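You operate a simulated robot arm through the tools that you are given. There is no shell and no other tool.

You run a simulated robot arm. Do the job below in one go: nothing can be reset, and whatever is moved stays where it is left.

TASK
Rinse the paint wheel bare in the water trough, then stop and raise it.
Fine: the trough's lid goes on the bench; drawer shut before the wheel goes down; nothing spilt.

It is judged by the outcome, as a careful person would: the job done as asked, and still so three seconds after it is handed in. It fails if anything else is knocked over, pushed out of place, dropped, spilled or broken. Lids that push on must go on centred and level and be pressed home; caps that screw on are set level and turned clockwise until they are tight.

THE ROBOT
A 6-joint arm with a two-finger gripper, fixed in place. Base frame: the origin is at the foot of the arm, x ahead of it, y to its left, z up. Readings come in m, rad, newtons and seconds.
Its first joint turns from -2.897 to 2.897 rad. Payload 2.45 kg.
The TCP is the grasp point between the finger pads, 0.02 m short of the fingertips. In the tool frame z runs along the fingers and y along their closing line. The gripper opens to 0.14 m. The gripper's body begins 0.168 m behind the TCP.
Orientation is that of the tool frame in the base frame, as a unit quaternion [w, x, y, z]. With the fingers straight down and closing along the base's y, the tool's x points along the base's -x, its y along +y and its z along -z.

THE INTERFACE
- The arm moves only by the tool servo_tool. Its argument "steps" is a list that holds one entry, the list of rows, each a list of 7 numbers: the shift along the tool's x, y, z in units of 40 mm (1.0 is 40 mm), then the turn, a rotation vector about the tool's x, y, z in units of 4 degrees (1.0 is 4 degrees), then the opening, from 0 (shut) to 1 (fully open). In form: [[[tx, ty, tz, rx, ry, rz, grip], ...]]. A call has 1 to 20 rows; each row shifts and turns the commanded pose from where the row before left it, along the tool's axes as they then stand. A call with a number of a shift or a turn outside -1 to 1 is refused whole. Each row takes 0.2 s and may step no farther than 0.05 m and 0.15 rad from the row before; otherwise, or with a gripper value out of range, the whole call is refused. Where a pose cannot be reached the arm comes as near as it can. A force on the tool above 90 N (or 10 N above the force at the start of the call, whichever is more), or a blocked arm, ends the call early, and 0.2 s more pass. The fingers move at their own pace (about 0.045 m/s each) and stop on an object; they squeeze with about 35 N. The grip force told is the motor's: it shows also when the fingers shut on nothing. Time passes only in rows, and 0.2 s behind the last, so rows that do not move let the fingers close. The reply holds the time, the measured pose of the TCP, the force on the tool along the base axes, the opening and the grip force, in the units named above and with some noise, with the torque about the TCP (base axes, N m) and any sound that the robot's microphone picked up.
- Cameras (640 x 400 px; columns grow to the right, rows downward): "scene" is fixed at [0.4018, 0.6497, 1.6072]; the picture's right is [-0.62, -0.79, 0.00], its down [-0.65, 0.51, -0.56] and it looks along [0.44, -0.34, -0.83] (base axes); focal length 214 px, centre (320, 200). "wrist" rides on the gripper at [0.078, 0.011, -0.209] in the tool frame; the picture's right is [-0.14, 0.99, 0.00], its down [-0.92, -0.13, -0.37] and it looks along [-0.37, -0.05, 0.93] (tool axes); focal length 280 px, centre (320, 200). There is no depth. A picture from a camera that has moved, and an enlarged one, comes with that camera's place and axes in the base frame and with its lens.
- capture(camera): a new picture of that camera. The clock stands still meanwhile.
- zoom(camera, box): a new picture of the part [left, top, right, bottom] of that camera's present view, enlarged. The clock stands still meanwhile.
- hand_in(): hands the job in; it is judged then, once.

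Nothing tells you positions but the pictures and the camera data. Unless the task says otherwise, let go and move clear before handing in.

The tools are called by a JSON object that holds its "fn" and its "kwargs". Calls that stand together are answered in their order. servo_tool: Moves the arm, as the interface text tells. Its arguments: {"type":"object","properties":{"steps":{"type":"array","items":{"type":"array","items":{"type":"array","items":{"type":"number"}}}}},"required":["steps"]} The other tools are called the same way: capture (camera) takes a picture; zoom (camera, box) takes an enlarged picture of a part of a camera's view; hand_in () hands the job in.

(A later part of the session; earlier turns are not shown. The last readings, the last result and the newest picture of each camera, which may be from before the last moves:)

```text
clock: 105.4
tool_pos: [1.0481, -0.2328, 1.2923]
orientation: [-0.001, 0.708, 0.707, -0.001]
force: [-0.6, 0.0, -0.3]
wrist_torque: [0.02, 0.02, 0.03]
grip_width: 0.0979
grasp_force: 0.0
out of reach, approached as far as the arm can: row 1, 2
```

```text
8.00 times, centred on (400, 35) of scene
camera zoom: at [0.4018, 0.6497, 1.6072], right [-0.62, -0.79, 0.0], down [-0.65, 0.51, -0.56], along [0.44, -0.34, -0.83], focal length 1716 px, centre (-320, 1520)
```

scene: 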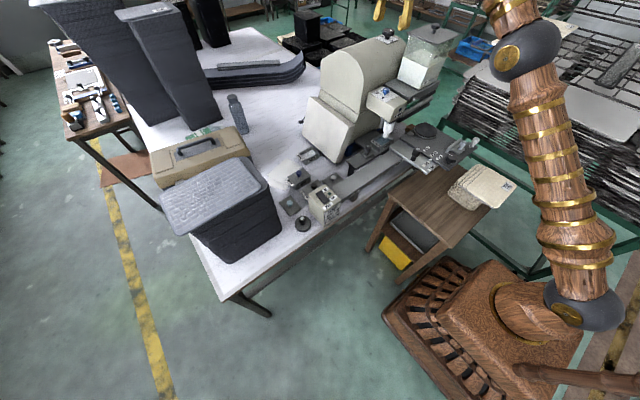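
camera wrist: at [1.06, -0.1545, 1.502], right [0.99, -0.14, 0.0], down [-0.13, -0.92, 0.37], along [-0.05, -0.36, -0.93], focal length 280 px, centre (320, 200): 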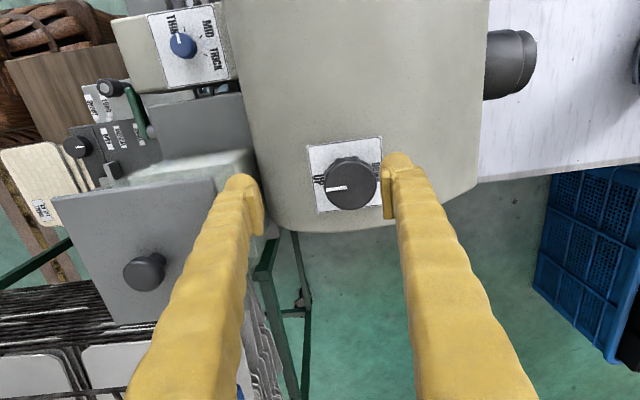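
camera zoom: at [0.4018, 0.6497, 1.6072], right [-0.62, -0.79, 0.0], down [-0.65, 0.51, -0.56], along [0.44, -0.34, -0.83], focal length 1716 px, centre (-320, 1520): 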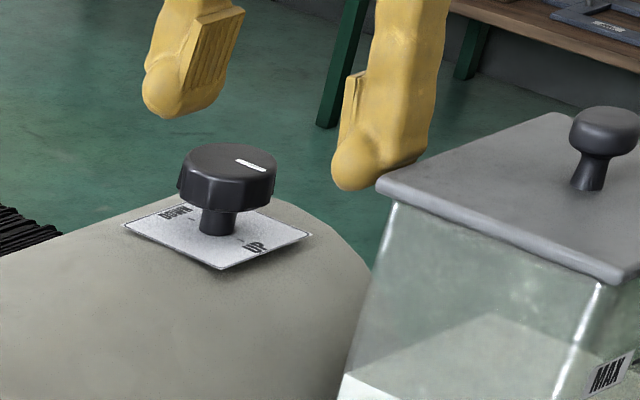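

Straight down falls 3 cm short of the knob. A small outward tilt of about 6° will gain the reach. I'll tilt, narrow the fingers to 70 mm, and centre above the knob.

{"fn": "servo_tool", "kwargs": {"steps": [[[0, 0, 0, -0.73, -0.16, 0, 0.5], [0, 0, 0, -0.73, -0.16, 0, 0.5], [-0.08, 0.35, 0.06, 0, 0, 0, 0.5], [-0.08, 0.35, 0.06, 0, 0, 0, 0.5], [0, 0, 0, 0, 0, 0, 0.5]]]}}

{"fn": "capture", "kwargs": {"camera": "wrist"}}

{"fn": "zoom", "kwargs": {"camera": "scene", "box": [360, 0, 440, 60]}}

```text
clock: 106.6
tool_pos: [1.0774, -0.2397, 1.288]
orientation: [0.044, 0.707, 0.706, 0.028]
force: [-0.7, 0.7, -0.9]
wrist_torque: [0.01, 0.0, 0.02]
grip_width: 0.0702
grasp_force: 0.1
```

```text
taken
camera wrist: at [1.0684, -0.1563, 1.4956], right [0.99, -0.14, 0.1], down [-0.17, -0.91, 0.37], along [0.04, -0.39, -0.92], focal length 280 px, centre (320, 200)
```

wrist: 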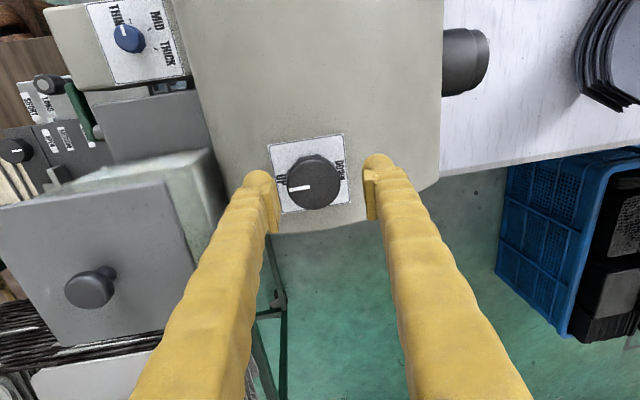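

```text
6.67 times, centred on (400, 30) of scene
camera zoom: at [0.4018, 0.6497, 1.6072], right [-0.62, -0.79, 0.0], down [-0.65, 0.51, -0.56], along [0.44, -0.34, -0.83], focal length 1430 px, centre (-213, 1333)
```

zoom: 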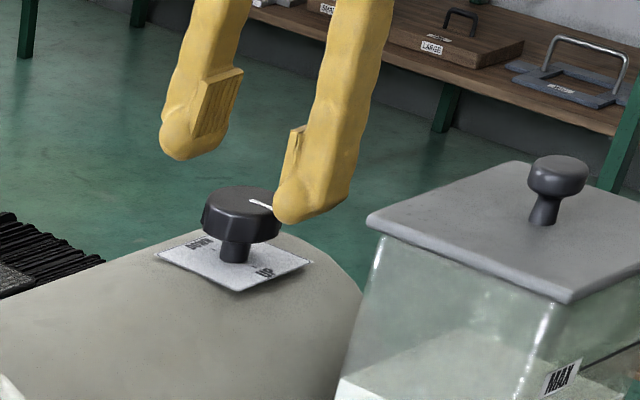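

Centred within 2 mm over the knob. I'll zoom to confirm the sticker marks, then come down around it.

{"fn": "zoom", "kwargs": {"camera": "wrist", "box": [250, 120, 380, 230]}}

{"fn": "servo_tool", "kwargs": {"steps": [[[0, -0.06, 0.37, 0, 0, 0, 0.5], [0, -0.06, 0.3, 0, 0, 0, 0.5], [0, 0, 0, 0, 0, 0, 0.5]]]}}

{"fn": "capture", "kwargs": {"camera": "wrist"}}

{"fn": "zoom", "kwargs": {"camera": "scene", "box": [365, 10, 415, 50]}}

```text
3.64 times, centred on (315, 175) of wrist
camera zoom: at [1.0684, -0.1563, 1.4956], right [0.99, -0.14, 0.1], down [-0.17, -0.91, 0.37], along [0.04, -0.39, -0.92], focal length 1020 px, centre (338, 291)
```

zoom: 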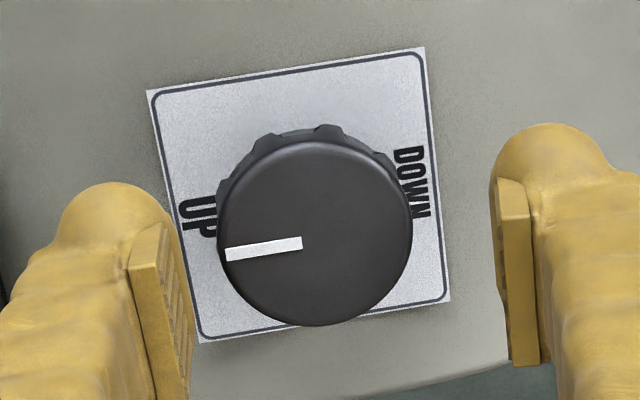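

```text
clock: 107.4
tool_pos: [1.0755, -0.2446, 1.2621]
orientation: [0.044, 0.706, 0.707, 0.029]
force: [-0.3, 0.5, 0.1]
wrist_torque: [-0.01, -0.01, 0.0]
grip_width: 0.0699
grasp_force: 0.0
```

```text
taken
camera wrist: at [1.0663, -0.1599, 1.4696], right [0.99, -0.14, 0.1], down [-0.17, -0.91, 0.37], along [0.04, -0.39, -0.92], focal length 280 px, centre (320, 200)
```

wrist: 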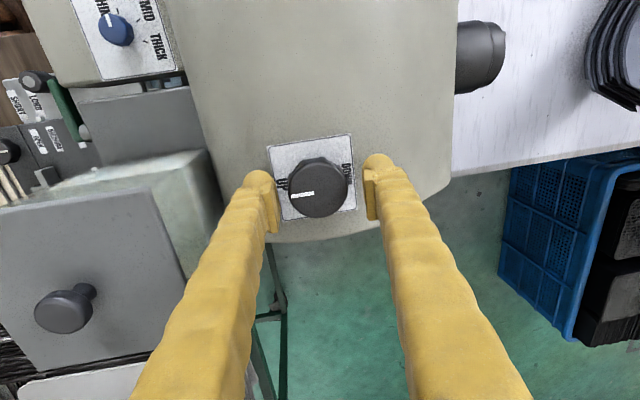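

```text
10.00 times, centred on (390, 30) of scene
camera zoom: at [0.4018, 0.6497, 1.6072], right [-0.62, -0.79, 0.0], down [-0.65, 0.51, -0.56], along [0.44, -0.34, -0.83], focal length 2145 px, centre (-380, 1900)
```

zoom: 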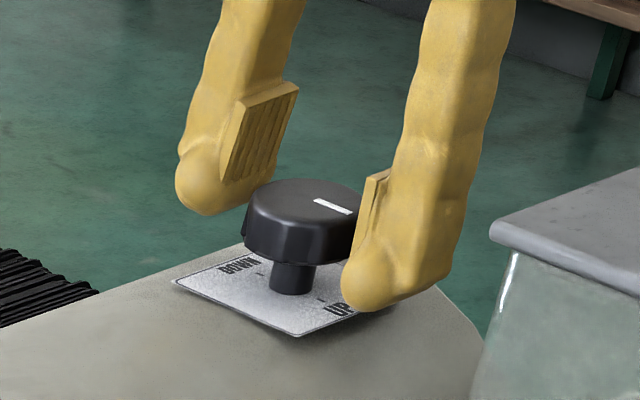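

{"fn": "servo_tool", "kwargs": {"steps": [[[0.1, 0, 0.05, 0, 0, 0, 0.5], [0, 0, 0, 0, 0, 0, 0.4], [0, 0, 0, 0, 0, 0, 0.3], [0, 0, 0, 0, 0, 0, 0.2], [0, 0, 0, 0, 0, 0, 0.2], [0, 0, 0, 0, 0, 0, 0.2]]]}}

{"fn": "zoom", "kwargs": {"camera": "wrist", "box": [240, 110, 400, 230]}}

{"fn": "zoom", "kwargs": {"camera": "scene", "box": [365, 10, 415, 50]}}

```text
clock: 108.8
tool_pos: [1.0752, -0.2381, 1.2586]
orientation: [0.042, 0.706, 0.707, 0.028]
force: [-26.9, 4.1, -35.3]
wrist_torque: [0.02, -0.61, -0.06]
grip_width: 0.0478
grasp_force: 14.6
```

```text
3.33 times, centred on (320, 170) of wrist
camera zoom: at [1.0669, -0.1556, 1.4666], right [0.99, -0.14, 0.1], down [-0.16, -0.91, 0.37], along [0.04, -0.38, -0.92], focal length 935 px, centre (320, 300)
```

zoom: 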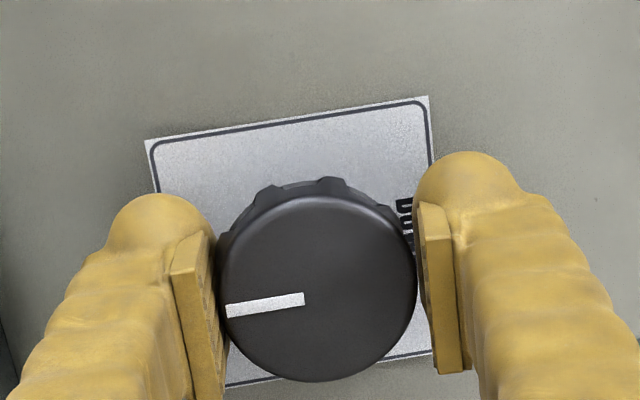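

```text
10.00 times, centred on (390, 30) of scene
camera zoom: at [0.4018, 0.6497, 1.6072], right [-0.62, -0.79, 0.0], down [-0.65, 0.51, -0.56], along [0.44, -0.34, -0.83], focal length 2145 px, centre (-380, 1900)
```

zoom: 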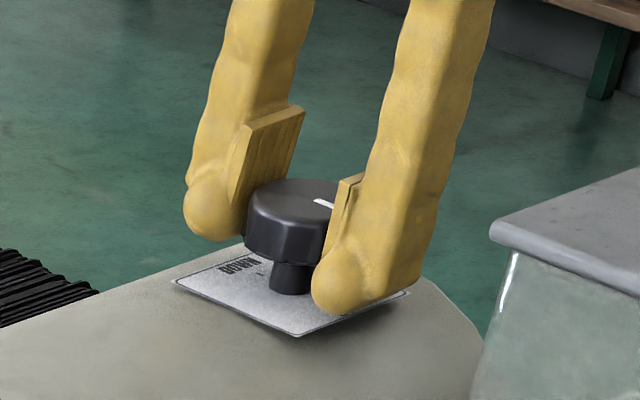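

The knob is gripped at 48 mm. I'll squeeze fully, then try a small turn counter-clockwise (seen from above) and watch whether the pointer follows.

{"fn": "servo_tool", "kwargs": {"steps": [[[0, -0.03, 0.03, 0, 0, 0, 0], [0, 0, 0, 0, 0, 0, 0], [0, 0, 0, 0, 0, 0, 0]]]}}

{"fn": "servo_tool", "kwargs": {"steps": [[[0, 0, 0, 0, 0, -0.5, 0], [0, 0, 0, 0, 0, -0.5, 0], [0, 0, 0, 0, 0, -0.5, 0], [0, 0, 0, 0, 0, -0.5, 0], [0, 0, 0, 0, 0, 0, 0]]]}}

{"fn": "zoom", "kwargs": {"camera": "wrist", "box": [240, 110, 400, 230]}}

{"fn": "zoom", "kwargs": {"camera": "scene", "box": [365, 10, 415, 50]}}

```text
clock: 109.6
tool_pos: [1.0748, -0.2391, 1.2578]
orientation: [0.043, 0.707, 0.706, 0.028]
force: [-25.4, -3.6, -30.8]
wrist_torque: [-0.18, -1.21, -0.03]
grip_width: 0.0451
grasp_force: 44.3
```

```text
clock: 110.8
tool_pos: [1.0741, -0.2399, 1.2584]
orientation: [0.045, 0.655, 0.754, 0.025]
force: [-3.7, -9.1, -50.5]
wrist_torque: [0.02, -1.43, -0.02]
grip_width: 0.0453
grasp_force: 45.1
```

```text
3.33 times, centred on (320, 170) of wrist
camera zoom: at [1.0545, -0.1546, 1.4648], right [0.99, 0.0, 0.1], down [-0.04, -0.92, 0.39], along [0.09, -0.39, -0.92], focal length 935 px, centre (320, 300)
```

zoom: 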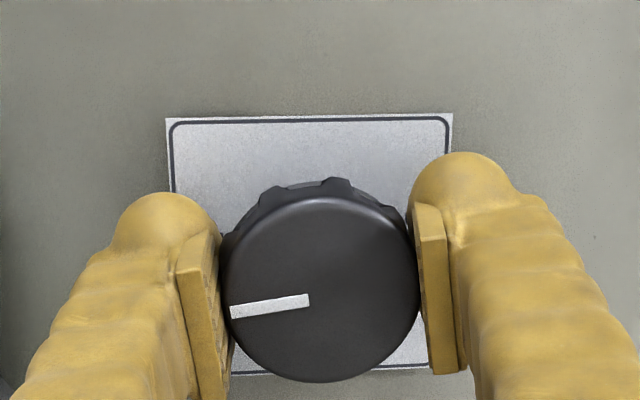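

```text
10.00 times, centred on (390, 30) of scene
camera zoom: at [0.4018, 0.6497, 1.6072], right [-0.62, -0.79, 0.0], down [-0.65, 0.51, -0.56], along [0.44, -0.34, -0.83], focal length 2145 px, centre (-380, 1900)
```

zoom: 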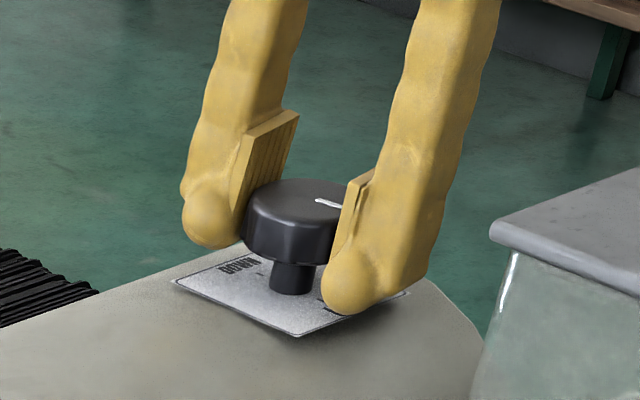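

The knob turned with the fingers with almost no torque, so counter-clockwise is free. I'll continue turning in stages and watch the forces.

{"fn": "servo_tool", "kwargs": {"steps": [[[0, 0, 0.05, 0, 0, -1, 0], [0, 0, 0, 0, 0, -1, 0], [0, 0, 0, 0, 0, -1, 0], [0, 0, 0, 0, 0, -1, 0], [0, 0, 0, 0, 0, -1, 0], [0, 0, 0, 0, 0, -1, 0], [0, 0, 0, 0, 0, 0, 0]]]}}

{"fn": "zoom", "kwargs": {"camera": "wrist", "box": [240, 110, 400, 230]}}

{"fn": "zoom", "kwargs": {"camera": "scene", "box": [365, 10, 415, 50]}}

```text
clock: 112.4
tool_pos: [1.0748, -0.2392, 1.2568]
orientation: [0.05, 0.484, 0.874, 0.015]
force: [6.0, -16.5, -26.6]
wrist_torque: [-0.32, 0.76, -0.02]
grip_width: 0.0446
grasp_force: 44.7
```

```text
3.33 times, centred on (320, 170) of wrist
camera zoom: at [1.0219, -0.1612, 1.46], right [0.91, 0.41, 0.08], down [0.34, -0.84, 0.42], along [0.24, -0.36, -0.9], focal length 935 px, centre (320, 300)
```

zoom: 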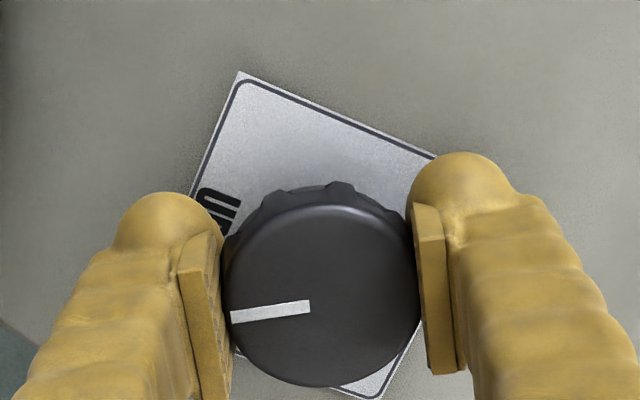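

```text
10.00 times, centred on (390, 30) of scene
camera zoom: at [0.4018, 0.6497, 1.6072], right [-0.62, -0.79, 0.0], down [-0.65, 0.51, -0.56], along [0.44, -0.34, -0.83], focal length 2145 px, centre (-380, 1900)
```

zoom: 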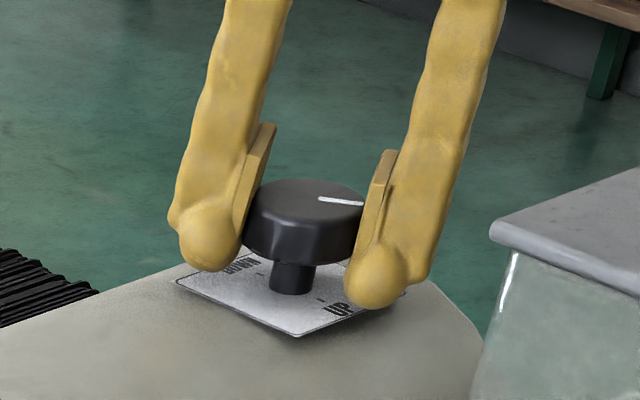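

The pointer has turned about 32° with the gripper. Continuing.

{"fn": "servo_tool", "kwargs": {"steps": [[[0, 0, 0.03, 0, 0, -1, 0], [0, 0, 0, 0, 0, -1, 0], [0, 0, 0, 0, 0, -1, 0], [0, 0, 0, 0, 0, -1, 0], [0, 0, 0, 0, 0, -1, 0], [0, 0, 0, 0, 0, -1, 0], [0, 0, 0, 0, 0, -1, 0], [0, 0, 0, 0, 0, -1, 0], [0, 0, 0, 0, 0, 0, 0]]]}}

{"fn": "zoom", "kwargs": {"camera": "wrist", "box": [240, 110, 400, 230]}}

```text
clock: 114.6
tool_pos: [1.0748, -0.2403, 1.2553]
orientation: [0.05, 0.225, 0.973, 0.0]
force: [-0.7, 1.1, -3.2]
wrist_torque: [-0.86, 0.38, 0.0]
grip_width: 0.0445
grasp_force: 45.1
stopped in row 9: the force on the tool passed its limit at 91 N (the readings are from after the stop); the commanded pose is now the measured one
```

```text
3.33 times, centred on (320, 170) of wrist
camera zoom: at [0.9895, -0.1897, 1.4558], right [0.56, 0.83, 0.04], down [0.73, -0.51, 0.45], along [0.39, -0.23, -0.89], focal length 935 px, centre (320, 300)
```

zoom: 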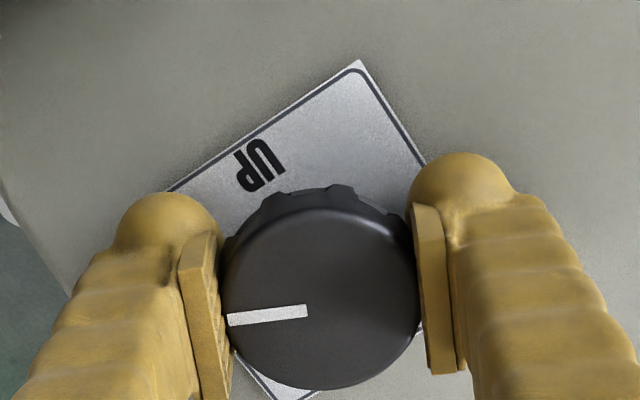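

The grip took side load from small pose drift but everything is fine, and the knob is now about 64° round. I'll continue in shorter stages.

{"fn": "servo_tool", "kwargs": {"steps": [[[0, 0, 0, 0, 0, -1, 0], [0, 0, 0, 0, 0, -1, 0], [0, 0, 0, 0, 0, -1, 0], [0, 0, 0, 0, 0, -1, 0], [0, 0, 0, 0, 0, -1, 0], [0, 0, 0, 0, 0, -1, 0], [0, 0, 0, 0, 0, 0, 0]]]}}

```text
clock: 116.2
tool_pos: [1.0748, -0.2394, 1.2538]
orientation: [0.048, 0.017, 0.999, -0.009]
force: [-13.5, -12.5, -20.7]
wrist_torque: [0.42, 0.08, -0.04]
grip_width: 0.0445
grasp_force: 45.2
```

{"fn": "servo_tool", "kwargs": {"steps": [[[0, 0, 0, 0, 0, -1, 0], [0, 0, 0, 0, 0, -1, 0], [0, 0, 0, 0, 0, -1, 0], [0, 0, 0, 0, 0, -1, 0], [0, 0, 0, 0, 0, -1, 0], [0, 0, 0, 0, 0, -1, 0], [0, 0, 0, 0, 0, 0, 0]]]}}

{"fn": "zoom", "kwargs": {"camera": "wrist", "box": [240, 110, 400, 230]}}

{"fn": "zoom", "kwargs": {"camera": "scene", "box": [340, 90, 420, 165]}}

```text
clock: 117.8
tool_pos: [1.0744, -0.2403, 1.2528]
orientation: [0.044, -0.191, 0.98, -0.019]
force: [-6.1, -26.9, -22.3]
wrist_torque: [0.69, 0.45, -0.03]
grip_width: 0.0445
grasp_force: 45.4
```

```text
3.33 times, centred on (320, 170) of wrist
camera zoom: at [0.9789, -0.2537, 1.4551], right [-0.24, 0.97, -0.04], down [0.86, 0.24, 0.45], along [0.45, 0.07, -0.89], focal length 935 px, centre (320, 300)
```

zoom: 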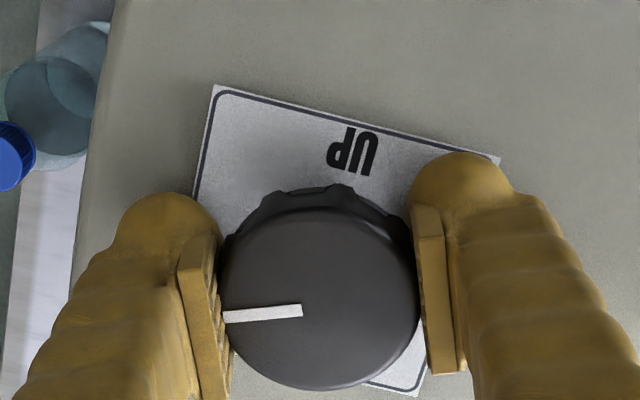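

```text
5.33 times, centred on (380, 128) of scene
camera zoom: at [0.4018, 0.6497, 1.6072], right [-0.62, -0.79, 0.0], down [-0.65, 0.51, -0.56], along [0.44, -0.34, -0.83], focal length 1144 px, centre (0, 587)
```

zoom: 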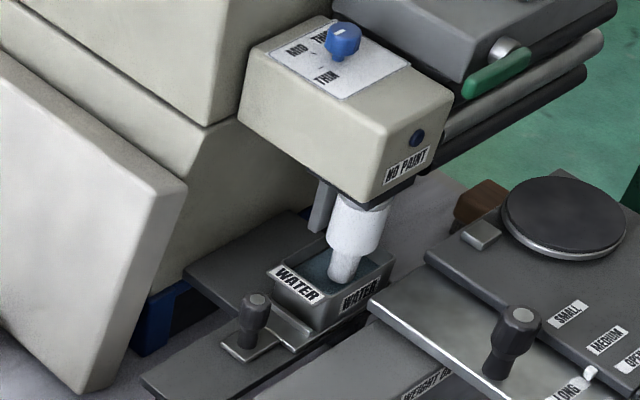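

The wheel is descending into the water trough as the knob turns, so this is the right control and direction. About 112° done, and I'll continue to DOWN.

{"fn": "servo_tool", "kwargs": {"steps": [[[0, 0, 0, 0, 0, -1, 0], [0, 0, 0, 0, 0, -1, 0], [0, 0, 0, 0, 0, -1, 0], [0, 0, 0, 0, 0, -1, 0], [0, 0, 0, 0, 0, -1, 0], [0, 0, 0, 0, 0, -1, 0], [0, 0, 0, 0, 0, 0, 0]]]}}

{"fn": "servo_tool", "kwargs": {"steps": [[[0, 0, 0, 0, 0, -1, 0], [0, 0, 0, 0, 0, -1, 0], [0, 0, 0, 0, 0, -1, 0], [0, 0, 0, 0, 0, -1, 0], [0, 0, 0, 0, 0, -1, 0], [0, 0, 0, 0, 0, 0, 0]]]}}

{"fn": "zoom", "kwargs": {"camera": "wrist", "box": [240, 110, 400, 230]}}

{"fn": "zoom", "kwargs": {"camera": "scene", "box": [340, 90, 420, 165]}}

```text
clock: 119.4
tool_pos: [1.0757, -0.2396, 1.2528]
orientation: [0.04, -0.39, 0.919, -0.028]
force: [8.5, -27.8, -30.7]
wrist_torque: [0.42, 0.64, -0.05]
grip_width: 0.0449
grasp_force: 45.4
```

```text
clock: 120.8
tool_pos: [1.0755, -0.2405, 1.2544]
orientation: [0.036, -0.544, 0.838, -0.035]
force: [24.9, -18.9, -18.3]
wrist_torque: [0.37, 0.75, 0.0]
grip_width: 0.0451
grasp_force: 45.1
```

```text
3.33 times, centred on (320, 170) of wrist
camera zoom: at [1.0139, -0.3013, 1.4601], right [-0.84, 0.53, -0.09], down [0.45, 0.8, 0.4], along [0.28, 0.29, -0.91], focal length 935 px, centre (320, 300)
```

zoom: 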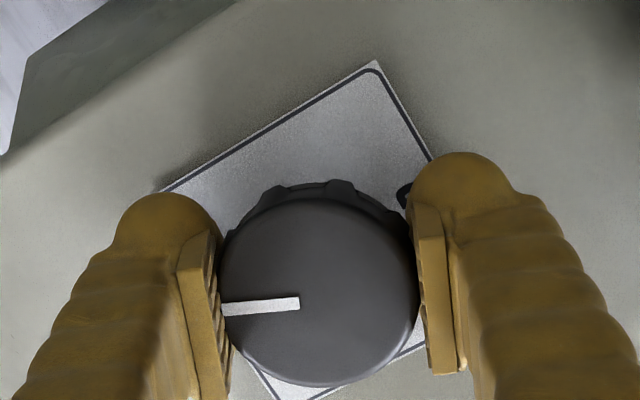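

```text
5.33 times, centred on (380, 128) of scene
camera zoom: at [0.4018, 0.6497, 1.6072], right [-0.62, -0.79, 0.0], down [-0.65, 0.51, -0.56], along [0.44, -0.34, -0.83], focal length 1144 px, centre (0, 587)
```

zoom: 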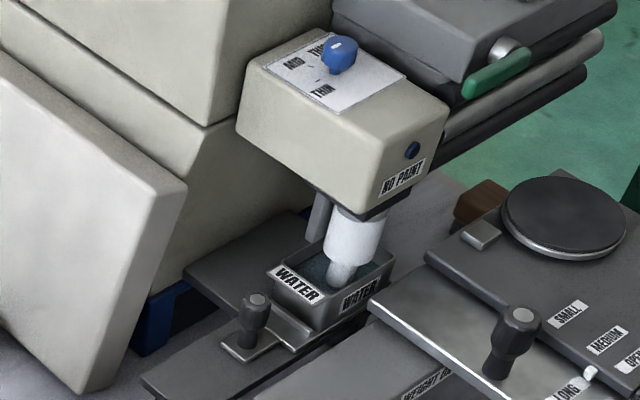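

About 156° turned, and the whole head has lowered. I'll finish the last part and watch for the stop.

{"fn": "servo_tool", "kwargs": {"steps": [[[0, 0, 0, 0, 0, -1, 0], [0, 0, 0, 0, 0, -1, 0], [0, 0, 0, 0, 0, -1, 0], [0, 0, 0, 0, 0, -1, 0], [0, 0, 0, 0, 0, 0, 0]]]}}

{"fn": "servo_tool", "kwargs": {"steps": [[[0, 0, 0, 0, 0, -0.7, 0], [0, 0, 0, 0, 0, -0.7, 0], [0, 0, 0, 0, 0, -0.6, 0], [0, 0, 0, 0, 0, 0, 0]]]}}

{"fn": "zoom", "kwargs": {"camera": "wrist", "box": [240, 110, 400, 230]}}

{"fn": "zoom", "kwargs": {"camera": "scene", "box": [340, 90, 420, 165]}}

{"fn": "zoom", "kwargs": {"camera": "scene", "box": [365, 10, 415, 50]}}

```text
clock: 122.0
tool_pos: [1.0751, -0.2396, 1.2546]
orientation: [0.03, -0.656, 0.753, -0.04]
force: [22.8, -11.8, -6.1]
wrist_torque: [0.06, 0.81, 0.02]
grip_width: 0.0447
grasp_force: 44.9
```

```text
clock: 123.0
tool_pos: [1.0746, -0.2387, 1.254]
orientation: [-0.027, 0.707, -0.706, 0.042]
force: [36.6, -1.4, -2.9]
wrist_torque: [0.03, 0.77, -0.23]
grip_width: 0.0448
grasp_force: 45.0
```

```text
3.33 times, centred on (320, 170) of wrist
camera zoom: at [1.0447, -0.3122, 1.4634], right [-0.99, 0.14, -0.1], down [0.09, 0.93, 0.36], along [0.14, 0.35, -0.93], focal length 935 px, centre (320, 300)
```

zoom: 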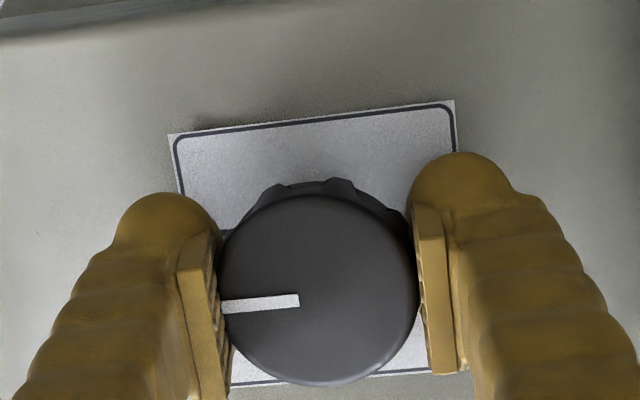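

```text
5.33 times, centred on (380, 128) of scene
camera zoom: at [0.4018, 0.6497, 1.6072], right [-0.62, -0.79, 0.0], down [-0.65, 0.51, -0.56], along [0.44, -0.34, -0.83], focal length 1144 px, centre (0, 587)
```

zoom: 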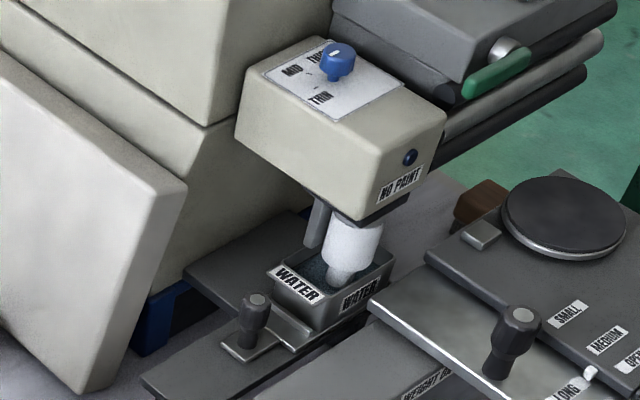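

```text
10.00 times, centred on (390, 30) of scene
camera zoom: at [0.4018, 0.6497, 1.6072], right [-0.62, -0.79, 0.0], down [-0.65, 0.51, -0.56], along [0.44, -0.34, -0.83], focal length 2145 px, centre (-380, 1900)
```

zoom: 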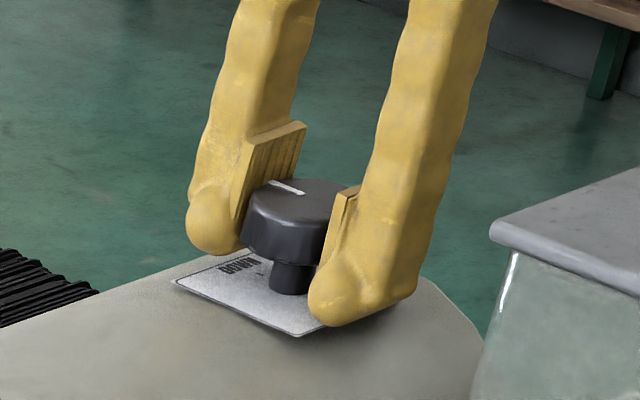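

Torque is rising at half a turn, which suggests the DOWN stop. I'll add a couple of degrees to make sure it's fully there.

{"fn": "servo_tool", "kwargs": {"steps": [[[0, 0, 0, 0, 0, -0.5, 0], [0, 0, 0, 0, 0, -0.5, 0], [0, 0, 0, 0, 0, 0, 0]]]}}

{"fn": "zoom", "kwargs": {"camera": "wrist", "box": [240, 110, 400, 230]}}

```text
clock: 123.8
tool_pos: [1.0748, -0.2411, 1.2537]
orientation: [-0.026, 0.73, -0.681, 0.043]
force: [43.2, -14.1, 0.5]
wrist_torque: [-0.13, 0.81, -0.97]
grip_width: 0.0447
grasp_force: 44.5
```

```text
3.33 times, centred on (320, 170) of wrist
camera zoom: at [1.05, -0.3137, 1.4637], right [-0.99, 0.07, -0.1], down [0.03, 0.94, 0.35], along [0.12, 0.35, -0.93], focal length 935 px, centre (320, 300)
```

zoom: 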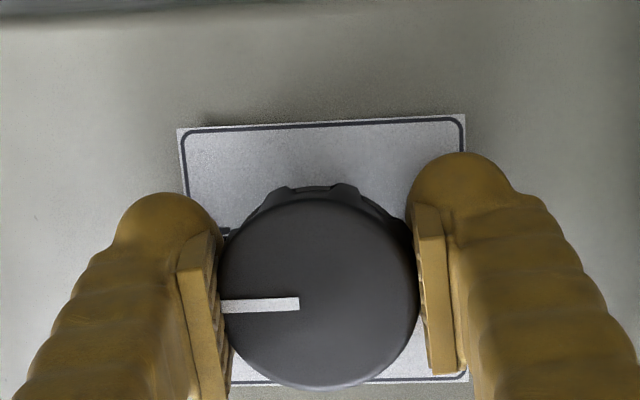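

The end stop is confirmed (torque about 1 N·m), so the wheel is fully DOWN. I'll relax the twist, open the fingers and lift off.

{"fn": "servo_tool", "kwargs": {"steps": [[[0, 0, 0, 0, 0, 0.5, 0], [0, 0, 0, 0, 0, 0, 0.15], [0, 0, 0, 0, 0, 0, 0.3], [0, 0, 0, 0, 0, 0, 0.42], [0, 0, 0, 0, 0, 0, 0.5], [0, 0, 0, 0, 0, 0, 0.5], [0, 0, -0.3, 0, 0, 0, 0.5], [0, 0, -0.5, 0, 0, 0, 0.5], [0, 0, -0.7, 0, 0, 0, 0.5], [0, 0, 0, 0, 0, 0, 0.5]]]}}

{"fn": "capture", "kwargs": {"camera": "wrist"}}

{"fn": "zoom", "kwargs": {"camera": "scene", "box": [365, 10, 415, 50]}}

{"fn": "zoom", "kwargs": {"camera": "scene", "box": [360, 115, 410, 160]}}

```text
clock: 126.0
tool_pos: [1.0678, -0.2368, 1.3139]
orientation: [-0.026, 0.718, -0.694, 0.043]
force: [-0.4, 0.3, -0.7]
wrist_torque: [-0.03, 0.02, -0.02]
grip_width: 0.0701
grasp_force: 0.0
```

```text
taken
camera wrist: at [1.0407, -0.3098, 1.5228], right [-0.99, 0.1, -0.1], down [0.06, 0.93, 0.36], along [0.13, 0.35, -0.93], focal length 280 px, centre (320, 200)
```

wrist: 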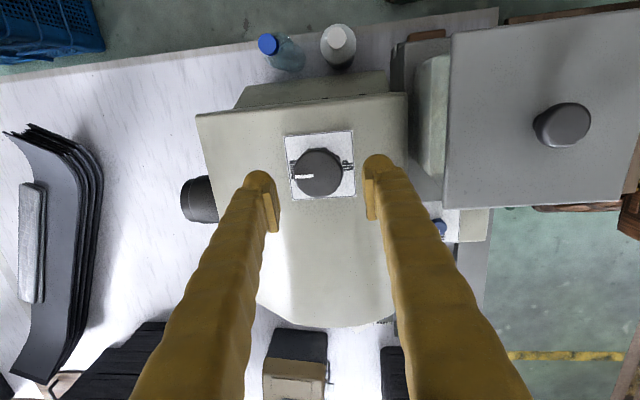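

```text
10.00 times, centred on (390, 30) of scene
camera zoom: at [0.4018, 0.6497, 1.6072], right [-0.62, -0.79, 0.0], down [-0.65, 0.51, -0.56], along [0.44, -0.34, -0.83], focal length 2145 px, centre (-380, 1900)
```

zoom: 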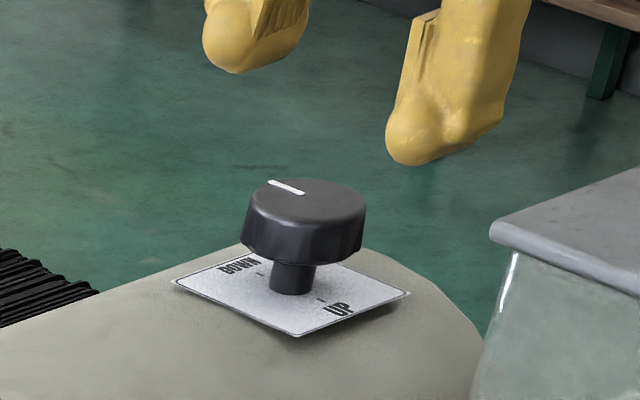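

```text
8.89 times, centred on (385, 138) of scene
camera zoom: at [0.4018, 0.6497, 1.6072], right [-0.62, -0.79, 0.0], down [-0.65, 0.51, -0.56], along [0.44, -0.34, -0.83], focal length 1906 px, centre (-258, 756)
```

zoom: 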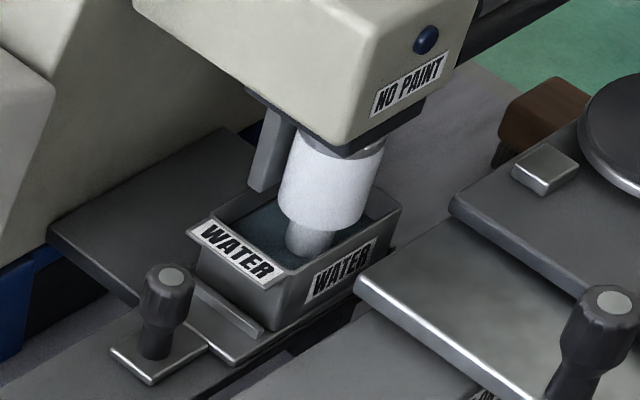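

The pointer is on DOWN, and the wheel is in the water with nothing splashed. Next is MAIN. I'll move inward, level the tool, and swing across at height toward the START box.

{"fn": "servo_tool", "kwargs": {"steps": [[[-0.5, 0.5, -0.3, 0, 0, 0, 0.3], [-0.5, 0.5, -0.3, 0, 0, 0, 0.2], [-0.5, 0.5, -0.3, 0, 0, 0, 0.1], [-0.5, 0.5, -0.3, 0, 0, 0, 0], [-0.5, 0.5, -0.3, 0, 0, 0, 0], [0, 0, 0, -0.7, -0.17, 0.24, 0], [0, 0, 0, -0.7, -0.17, 0.24, 0], [-0.94, 0.33, 0, 0, 0, 0, 0], [-0.94, 0.33, 0, 0, 0, 0, 0], [-0.94, 0.33, 0, 0, 0, 0, 0], [-0.94, 0.33, 0, 0, 0, 0, 0], [-0.94, 0.33, 0, 0, 0, 0, 0], [-0.94, 0.33, 0, 0, 0, 0, 0], [-0.94, 0.33, 0, 0, 0, 0, 0], [-0.94, 0.33, 0, 0, 0, 0, 0], [-0.94, 0.33, 0, 0, 0, 0, 0], [-0.94, 0.33, 0, 0, 0, 0, 0], [-0.94, 0.33, 0, 0, 0, 0, 0], [-0.94, 0.33, 0, 0, 0, 0, 0]]]}}

{"fn": "capture", "kwargs": {"camera": "wrist"}}

```text
clock: 130.0
tool_pos: [0.8012, 0.3138, 1.3635]
orientation: [0.0, -0.706, 0.708, 0.001]
force: [0.0, -0.3, 1.1]
wrist_torque: [-0.01, -0.01, -0.01]
grip_width: 0.0
grasp_force: 29.0
```

```text
taken
camera wrist: at [0.791, 0.2362, 1.5732], right [-0.99, 0.14, 0.0], down [0.13, 0.92, 0.37], along [0.05, 0.37, -0.93], focal length 280 px, centre (320, 200)
```

wrist: 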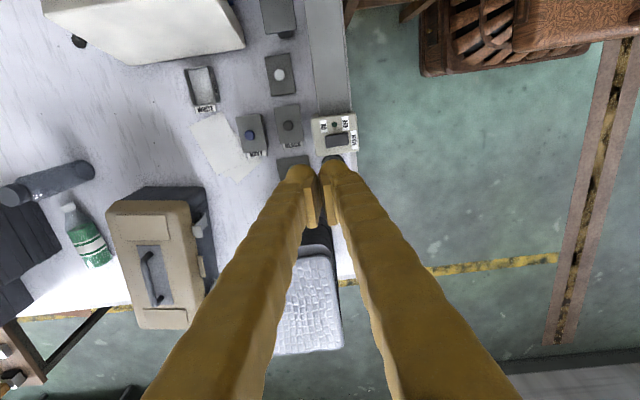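

I'll descend toward the START box and check the rocker position.

{"fn": "servo_tool", "kwargs": {"steps": [[[-0.45, 0.05, 0.9, 0, 0, 0, 0], [-0.45, 0.05, 0.9, 0, 0, 0, 0], [0, 0, 0.95, 0, 0, 0, 0], [0, 0, 0.95, 0, 0, 0, 0], [0, 0, 0.95, 0, 0, 0, 0], [0, 0, 0.95, 0, 0, 0, 0], [0, 0, 0.95, 0, 0, 0, 0], [0, 0, 0.95, 0, 0, 0, 0], [0, 0, 0.95, 0, 0, 0, 0], [0, 0, 0, 0, 0, 0, 0]]]}}

{"fn": "capture", "kwargs": {"camera": "wrist"}}

{"fn": "zoom", "kwargs": {"camera": "wrist", "box": [260, 80, 420, 220]}}

{"fn": "zoom", "kwargs": {"camera": "scene", "box": [290, 160, 350, 230]}}

```text
clock: 132.2
tool_pos: [0.7955, 0.3481, 1.0228]
orientation: [0.001, 0.708, -0.707, -0.001]
force: [-0.2, 0.2, -0.1]
wrist_torque: [-0.01, 0.01, -0.02]
grip_width: 0.0002
grasp_force: 29.5
```

```text
taken
camera wrist: at [0.7861, 0.2698, 1.2327], right [-0.99, 0.14, 0.0], down [0.13, 0.92, 0.37], along [0.05, 0.37, -0.93], focal length 280 px, centre (320, 200)
```

wrist: 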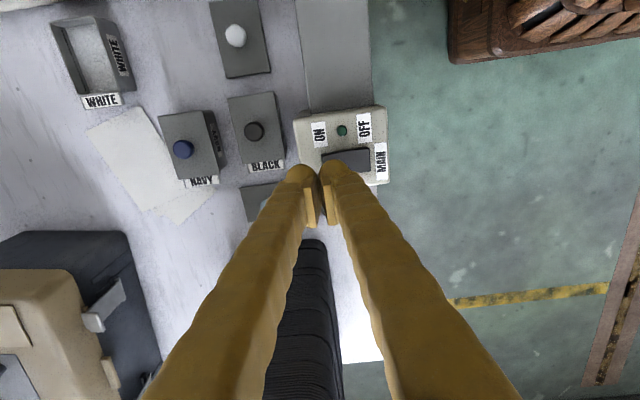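

```text
2.86 times, centred on (340, 150) of wrist
camera zoom: at [0.7861, 0.2698, 1.2327], right [-0.99, 0.14, 0.0], down [0.13, 0.92, 0.37], along [0.05, 0.37, -0.93], focal length 801 px, centre (263, 343)
```

zoom: 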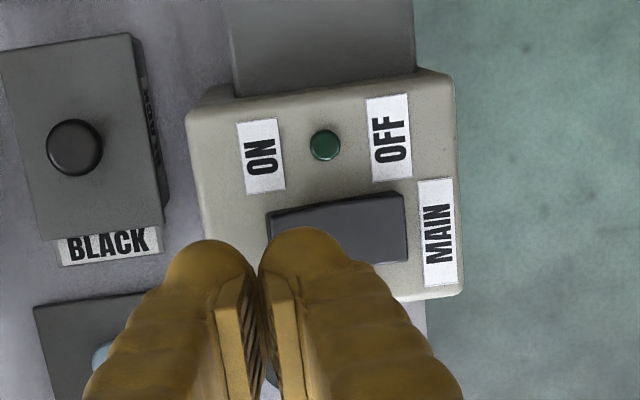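

```text
5.71 times, centred on (320, 195) of scene
camera zoom: at [0.4018, 0.6497, 1.6072], right [-0.62, -0.79, 0.0], down [-0.65, 0.51, -0.56], along [0.44, -0.34, -0.83], focal length 1226 px, centre (320, 229)
```

zoom: 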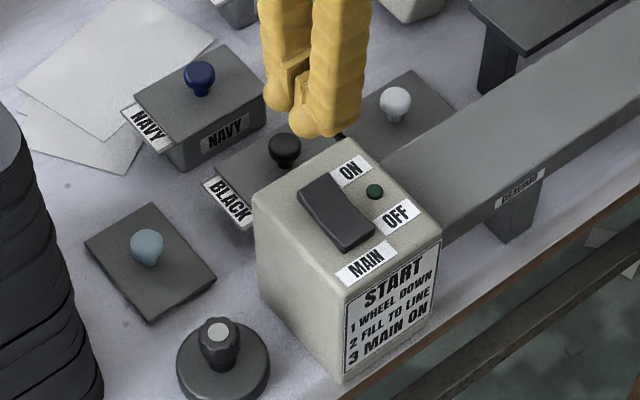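

The box top is at about z 0.918, and the rocker's ON end (far from the robot) is near (0.79, 0.35). I'll lower the closed fingertips to just above the ON end.

{"fn": "servo_tool", "kwargs": {"steps": [[[-0.05, 0.02, 0.7, 0, 0, 0, 0], [0, 0, 0.6, 0, 0, 0, 0], [0, 0, 0.2, 0, 0, 0, 0], [0, 0, 0, 0, 0, 0, 0]]]}}

{"fn": "zoom", "kwargs": {"camera": "wrist", "box": [240, 100, 420, 240]}}

{"fn": "zoom", "kwargs": {"camera": "scene", "box": [295, 165, 350, 215]}}

```text
clock: 133.2
tool_pos: [0.7952, 0.3487, 0.9634]
orientation: [0.0, 0.708, -0.706, 0.0]
force: [0.0, 0.6, 0.3]
wrist_torque: [0.01, 0.0, -0.03]
grip_width: 0.0
grasp_force: 29.5
```

```text
2.86 times, centred on (330, 170) of wrist
camera zoom: at [0.7853, 0.2714, 1.1737], right [-0.99, 0.14, 0.0], down [0.13, 0.92, 0.37], along [0.05, 0.37, -0.93], focal length 801 px, centre (291, 286)
```

zoom: 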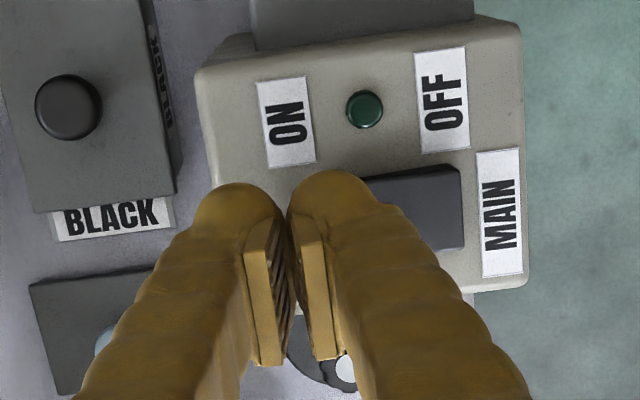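

```text
8.00 times, centred on (322, 190) of scene
camera zoom: at [0.4018, 0.6497, 1.6072], right [-0.62, -0.79, 0.0], down [-0.65, 0.51, -0.56], along [0.44, -0.34, -0.83], focal length 1716 px, centre (300, 280)
```

zoom: 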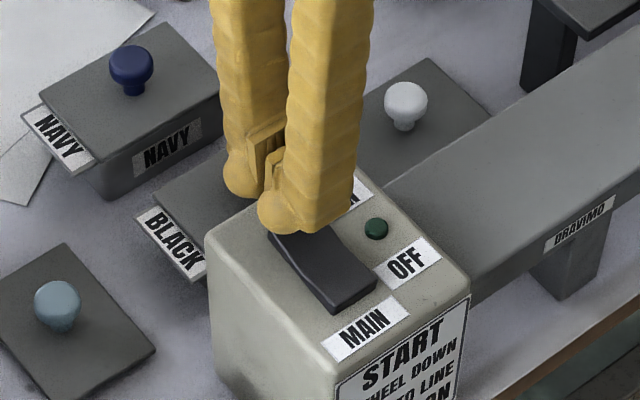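

The fingertips are over the ON end. I'll press down in small steps and listen for the click.

{"fn": "servo_tool", "kwargs": {"steps": [[[0, 0, 0.06, 0, 0, 0, 0], [0, 0, 0.06, 0, 0, 0, 0], [0, 0, 0.05, 0, 0, 0, 0], [0, 0, 0.05, 0, 0, 0, 0], [0, 0, 0, 0, 0, 0, 0]]]}}

{"fn": "servo_tool", "kwargs": {"steps": [[[0, 0, 0.04, 0, 0, 0, 0], [0, 0, 0.04, 0, 0, 0, 0], [0, 0, 0, 0, 0, 0, 0]]]}}

{"fn": "zoom", "kwargs": {"camera": "scene", "box": [295, 165, 350, 215]}}

```text
clock: 134.4
tool_pos: [0.7946, 0.3491, 0.9574]
orientation: [0.0, 0.708, -0.706, -0.001]
force: [-0.3, -0.2, -0.7]
wrist_torque: [-0.02, 0.03, 0.04]
grip_width: 0.0
grasp_force: 29.8
```

```text
clock: 135.2
tool_pos: [0.7941, 0.3498, 0.9536]
orientation: [0.0, 0.707, -0.707, 0.0]
force: [0.3, 0.1, 0.5]
wrist_torque: [0.0, -0.02, -0.01]
grip_width: 0.0
grasp_force: 29.2
```

```text
8.00 times, centred on (322, 190) of scene
camera zoom: at [0.4018, 0.6497, 1.6072], right [-0.62, -0.79, 0.0], down [-0.65, 0.51, -0.56], along [0.44, -0.34, -0.83], focal length 1716 px, centre (300, 280)
```

zoom: 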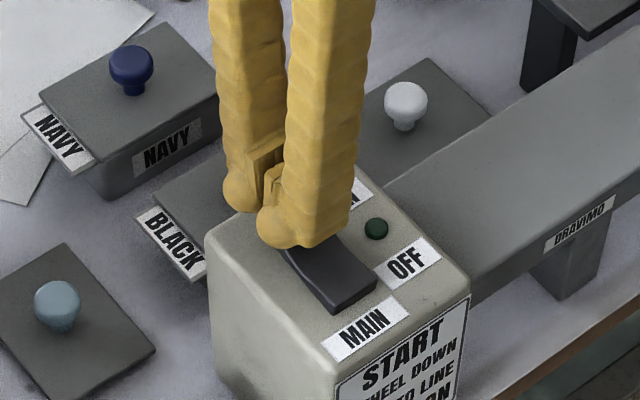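

{"fn": "servo_tool", "kwargs": {"steps": [[[0, -0.05, 0.04, 0, 0, 0, 0], [0, 0, 0.04, 0, 0, 0, 0], [0, 0, 0.04, 0, 0, 0, 0], [0, 0, 0, 0, 0, 0, 0]]]}}

{"fn": "servo_tool", "kwargs": {"steps": [[[0, 0, 0.04, 0, 0, 0, 0], [0, 0, 0.04, 0, 0, 0, 0], [0, 0, 0, 0, 0, 0, 0]]]}}

{"fn": "zoom", "kwargs": {"camera": "scene", "box": [295, 165, 350, 215]}}

```text
clock: 136.2
tool_pos: [0.798, 0.3487, 0.9481]
orientation: [0.001, 0.708, -0.706, 0.0]
force: [-0.5, 0.2, 0.4]
wrist_torque: [0.04, 0.02, 0.03]
grip_width: 0.0001
grasp_force: 30.1
```

```text
clock: 137.0
tool_pos: [0.7963, 0.3492, 0.9454]
orientation: [0.001, 0.708, -0.706, 0.0]
force: [-0.5, -1.8, 3.8]
wrist_torque: [-0.02, 0.02, -0.01]
grip_width: 0.0
grasp_force: 29.4
```

```text
8.00 times, centred on (322, 190) of scene
camera zoom: at [0.4018, 0.6497, 1.6072], right [-0.62, -0.79, 0.0], down [-0.65, 0.51, -0.56], along [0.44, -0.34, -0.83], focal length 1716 px, centre (300, 280)
```

zoom: 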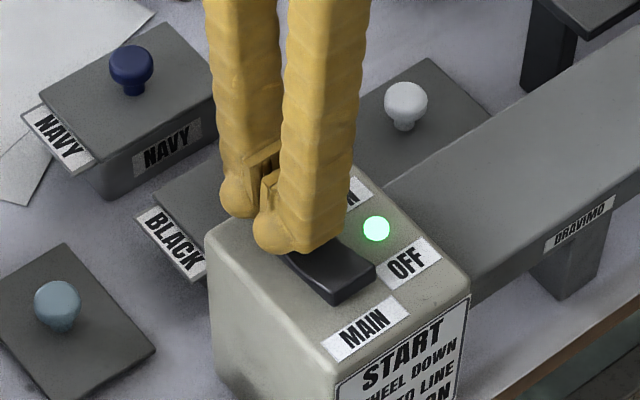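

The lamp is lit, so MAIN is on. I'll lift clear of the rocker and watch the wheel rinse.

{"fn": "servo_tool", "kwargs": {"steps": [[[0, 0, -0.3, 0, 0, 0, 0], [0, 0, -0.7, 0, 0, 0, 0], [0, 0, 0, 0, 0, 0, 0]]]}}

{"fn": "zoom", "kwargs": {"camera": "scene", "box": [360, 115, 410, 160]}}

{"fn": "zoom", "kwargs": {"camera": "scene", "box": [295, 165, 350, 215]}}

```text
clock: 137.8
tool_pos: [0.7985, 0.351, 0.9837]
orientation: [0.0, 0.708, -0.706, 0.0]
force: [-0.4, -0.2, 0.7]
wrist_torque: [0.02, 0.03, 0.01]
grip_width: 0.0002
grasp_force: 29.8
```

```text
8.89 times, centred on (385, 138) of scene
camera zoom: at [0.4018, 0.6497, 1.6072], right [-0.62, -0.79, 0.0], down [-0.65, 0.51, -0.56], along [0.44, -0.34, -0.83], focal length 1906 px, centre (-258, 756)
```

zoom: 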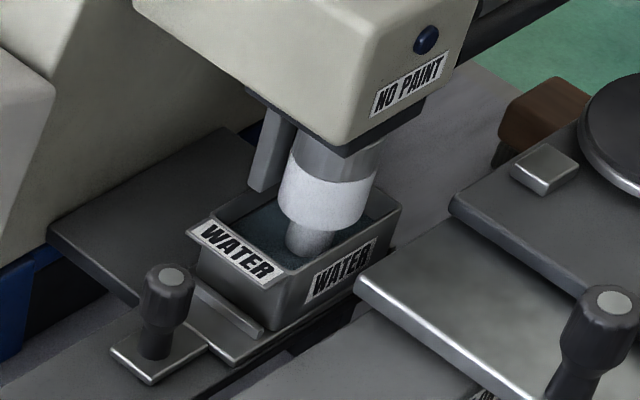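

```text
8.00 times, centred on (322, 190) of scene
camera zoom: at [0.4018, 0.6497, 1.6072], right [-0.62, -0.79, 0.0], down [-0.65, 0.51, -0.56], along [0.44, -0.34, -0.83], focal length 1716 px, centre (300, 280)
```

zoom: 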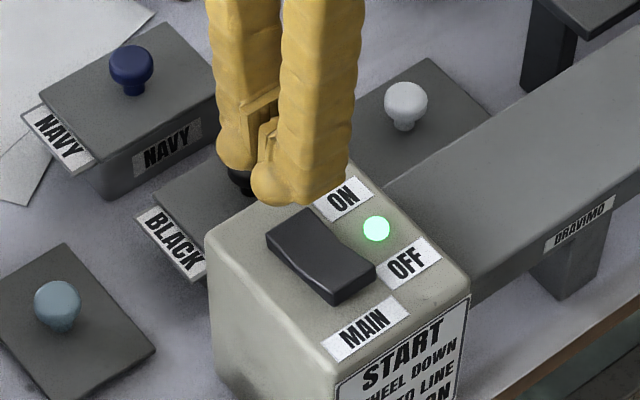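

The white coat is coming off as the wheel runs. I'll hover over the OFF end while watching.

{"fn": "servo_tool", "kwargs": {"steps": [[[0, 0.7, 0, 0, 0, 0, 0], [0, 0.65, 0, 0, 0, 0, 0], [0, 0, 0, 0, 0, 0, 0]]]}}

{"fn": "zoom", "kwargs": {"camera": "scene", "box": [360, 115, 410, 160]}}

{"fn": "zoom", "kwargs": {"camera": "scene", "box": [295, 165, 350, 215]}}

```text
clock: 138.6
tool_pos: [0.7416, 0.3506, 0.9822]
orientation: [0.001, 0.708, -0.706, 0.0]
force: [-0.7, -0.3, -0.1]
wrist_torque: [0.0, 0.0, -0.05]
grip_width: 0.0
grasp_force: 29.3
```

```text
8.89 times, centred on (385, 138) of scene
camera zoom: at [0.4018, 0.6497, 1.6072], right [-0.62, -0.79, 0.0], down [-0.65, 0.51, -0.56], along [0.44, -0.34, -0.83], focal length 1906 px, centre (-258, 756)
```

zoom: 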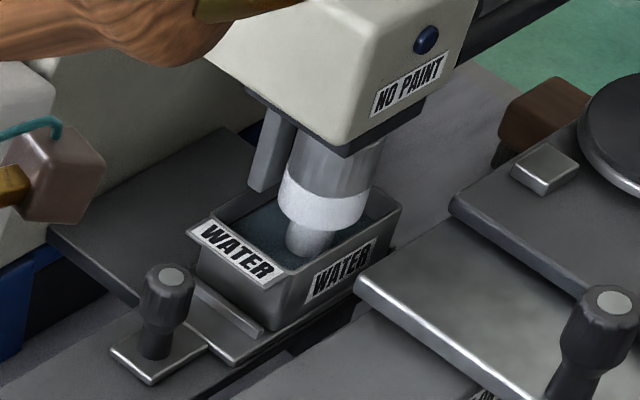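

```text
8.00 times, centred on (322, 190) of scene
camera zoom: at [0.4018, 0.6497, 1.6072], right [-0.62, -0.79, 0.0], down [-0.65, 0.51, -0.56], along [0.44, -0.34, -0.83], focal length 1716 px, centre (300, 280)
```

zoom: 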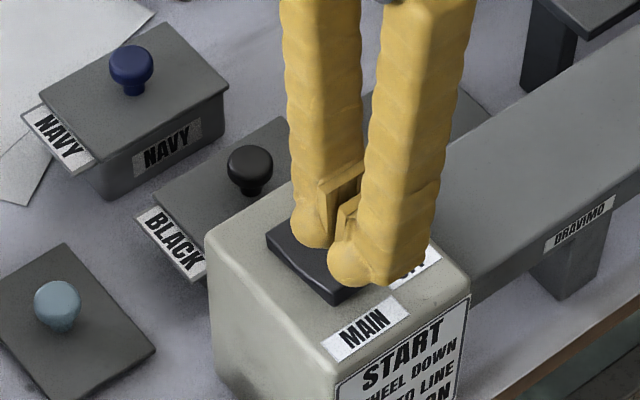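

About half the coating is gone. I'll wait briefly and look again.

{"fn": "servo_tool", "kwargs": {"steps": [[[0, 0, 0, 0, 0, 0, 0], [0, 0, 0, 0, 0, 0, 0], [0, 0, 0, 0, 0, 0, 0], [0, 0, 0, 0, 0, 0, 0], [0, 0, 0, 0, 0, 0, 0]]]}}

{"fn": "zoom", "kwargs": {"camera": "scene", "box": [360, 115, 410, 160]}}

```text
clock: 139.8
tool_pos: [0.7419, 0.3503, 0.9829]
orientation: [0.001, 0.708, -0.706, -0.001]
force: [0.5, -0.1, 0.3]
wrist_torque: [0.01, -0.02, -0.03]
grip_width: 0.0001
grasp_force: 29.9
```

```text
8.89 times, centred on (385, 138) of scene
camera zoom: at [0.4018, 0.6497, 1.6072], right [-0.62, -0.79, 0.0], down [-0.65, 0.51, -0.56], along [0.44, -0.34, -0.83], focal length 1906 px, centre (-258, 756)
```

zoom: 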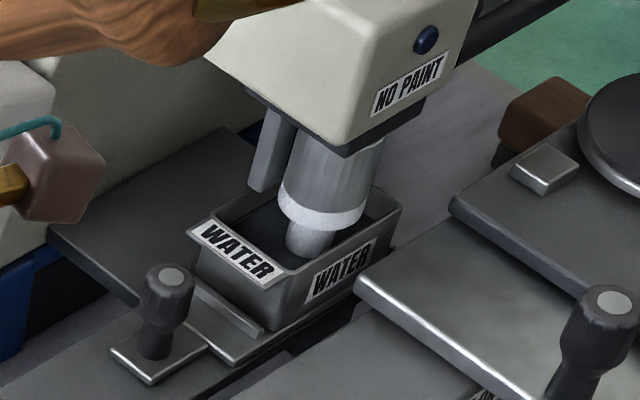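

{"fn": "servo_tool", "kwargs": {"steps": [[[0, 0, 0, 0, 0, 0, 0], [0, 0, 0, 0, 0, 0, 0], [0, 0, 0, 0, 0, 0, 0]]]}}

{"fn": "zoom", "kwargs": {"camera": "scene", "box": [365, 120, 400, 150]}}

```text
clock: 140.6
tool_pos: [0.7424, 0.3494, 0.9838]
orientation: [0.001, 0.708, -0.706, 0.0]
force: [0.1, 0.3, 0.4]
wrist_torque: [0.01, 0.01, 0.02]
grip_width: 0.0
grasp_force: 29.6
```

```text
13.33 times, centred on (382, 135) of scene
camera zoom: at [0.4018, 0.6497, 1.6072], right [-0.62, -0.79, 0.0], down [-0.65, 0.51, -0.56], along [0.44, -0.34, -0.83], focal length 2860 px, centre (-513, 1067)
```

zoom: 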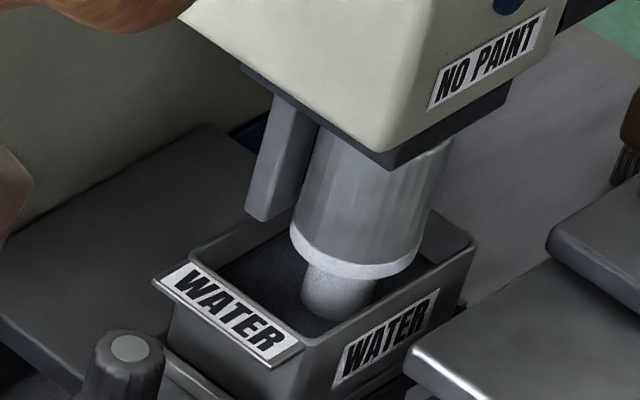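

A thin white ring and possibly the lower tip remain. I'll keep rinsing.

{"fn": "servo_tool", "kwargs": {"steps": [[[0, 0, 0, 0, 0, 0, 0], [0, 0, 0, 0, 0, 0, 0], [0, 0, 0, 0, 0, 0, 0], [0, 0, 0, 0, 0, 0, 0]]]}}

{"fn": "zoom", "kwargs": {"camera": "scene", "box": [365, 120, 400, 150]}}

```text
clock: 141.6
tool_pos: [0.7416, 0.3491, 0.983]
orientation: [0.0, 0.707, -0.707, -0.001]
force: [-0.2, 0.1, 0.8]
wrist_torque: [0.0, 0.0, -0.01]
grip_width: 0.0
grasp_force: 29.1
```

```text
13.33 times, centred on (382, 135) of scene
camera zoom: at [0.4018, 0.6497, 1.6072], right [-0.62, -0.79, 0.0], down [-0.65, 0.51, -0.56], along [0.44, -0.34, -0.83], focal length 2860 px, centre (-513, 1067)
```

zoom: 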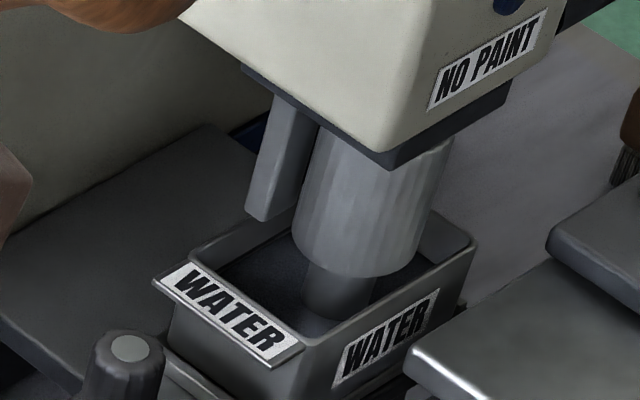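

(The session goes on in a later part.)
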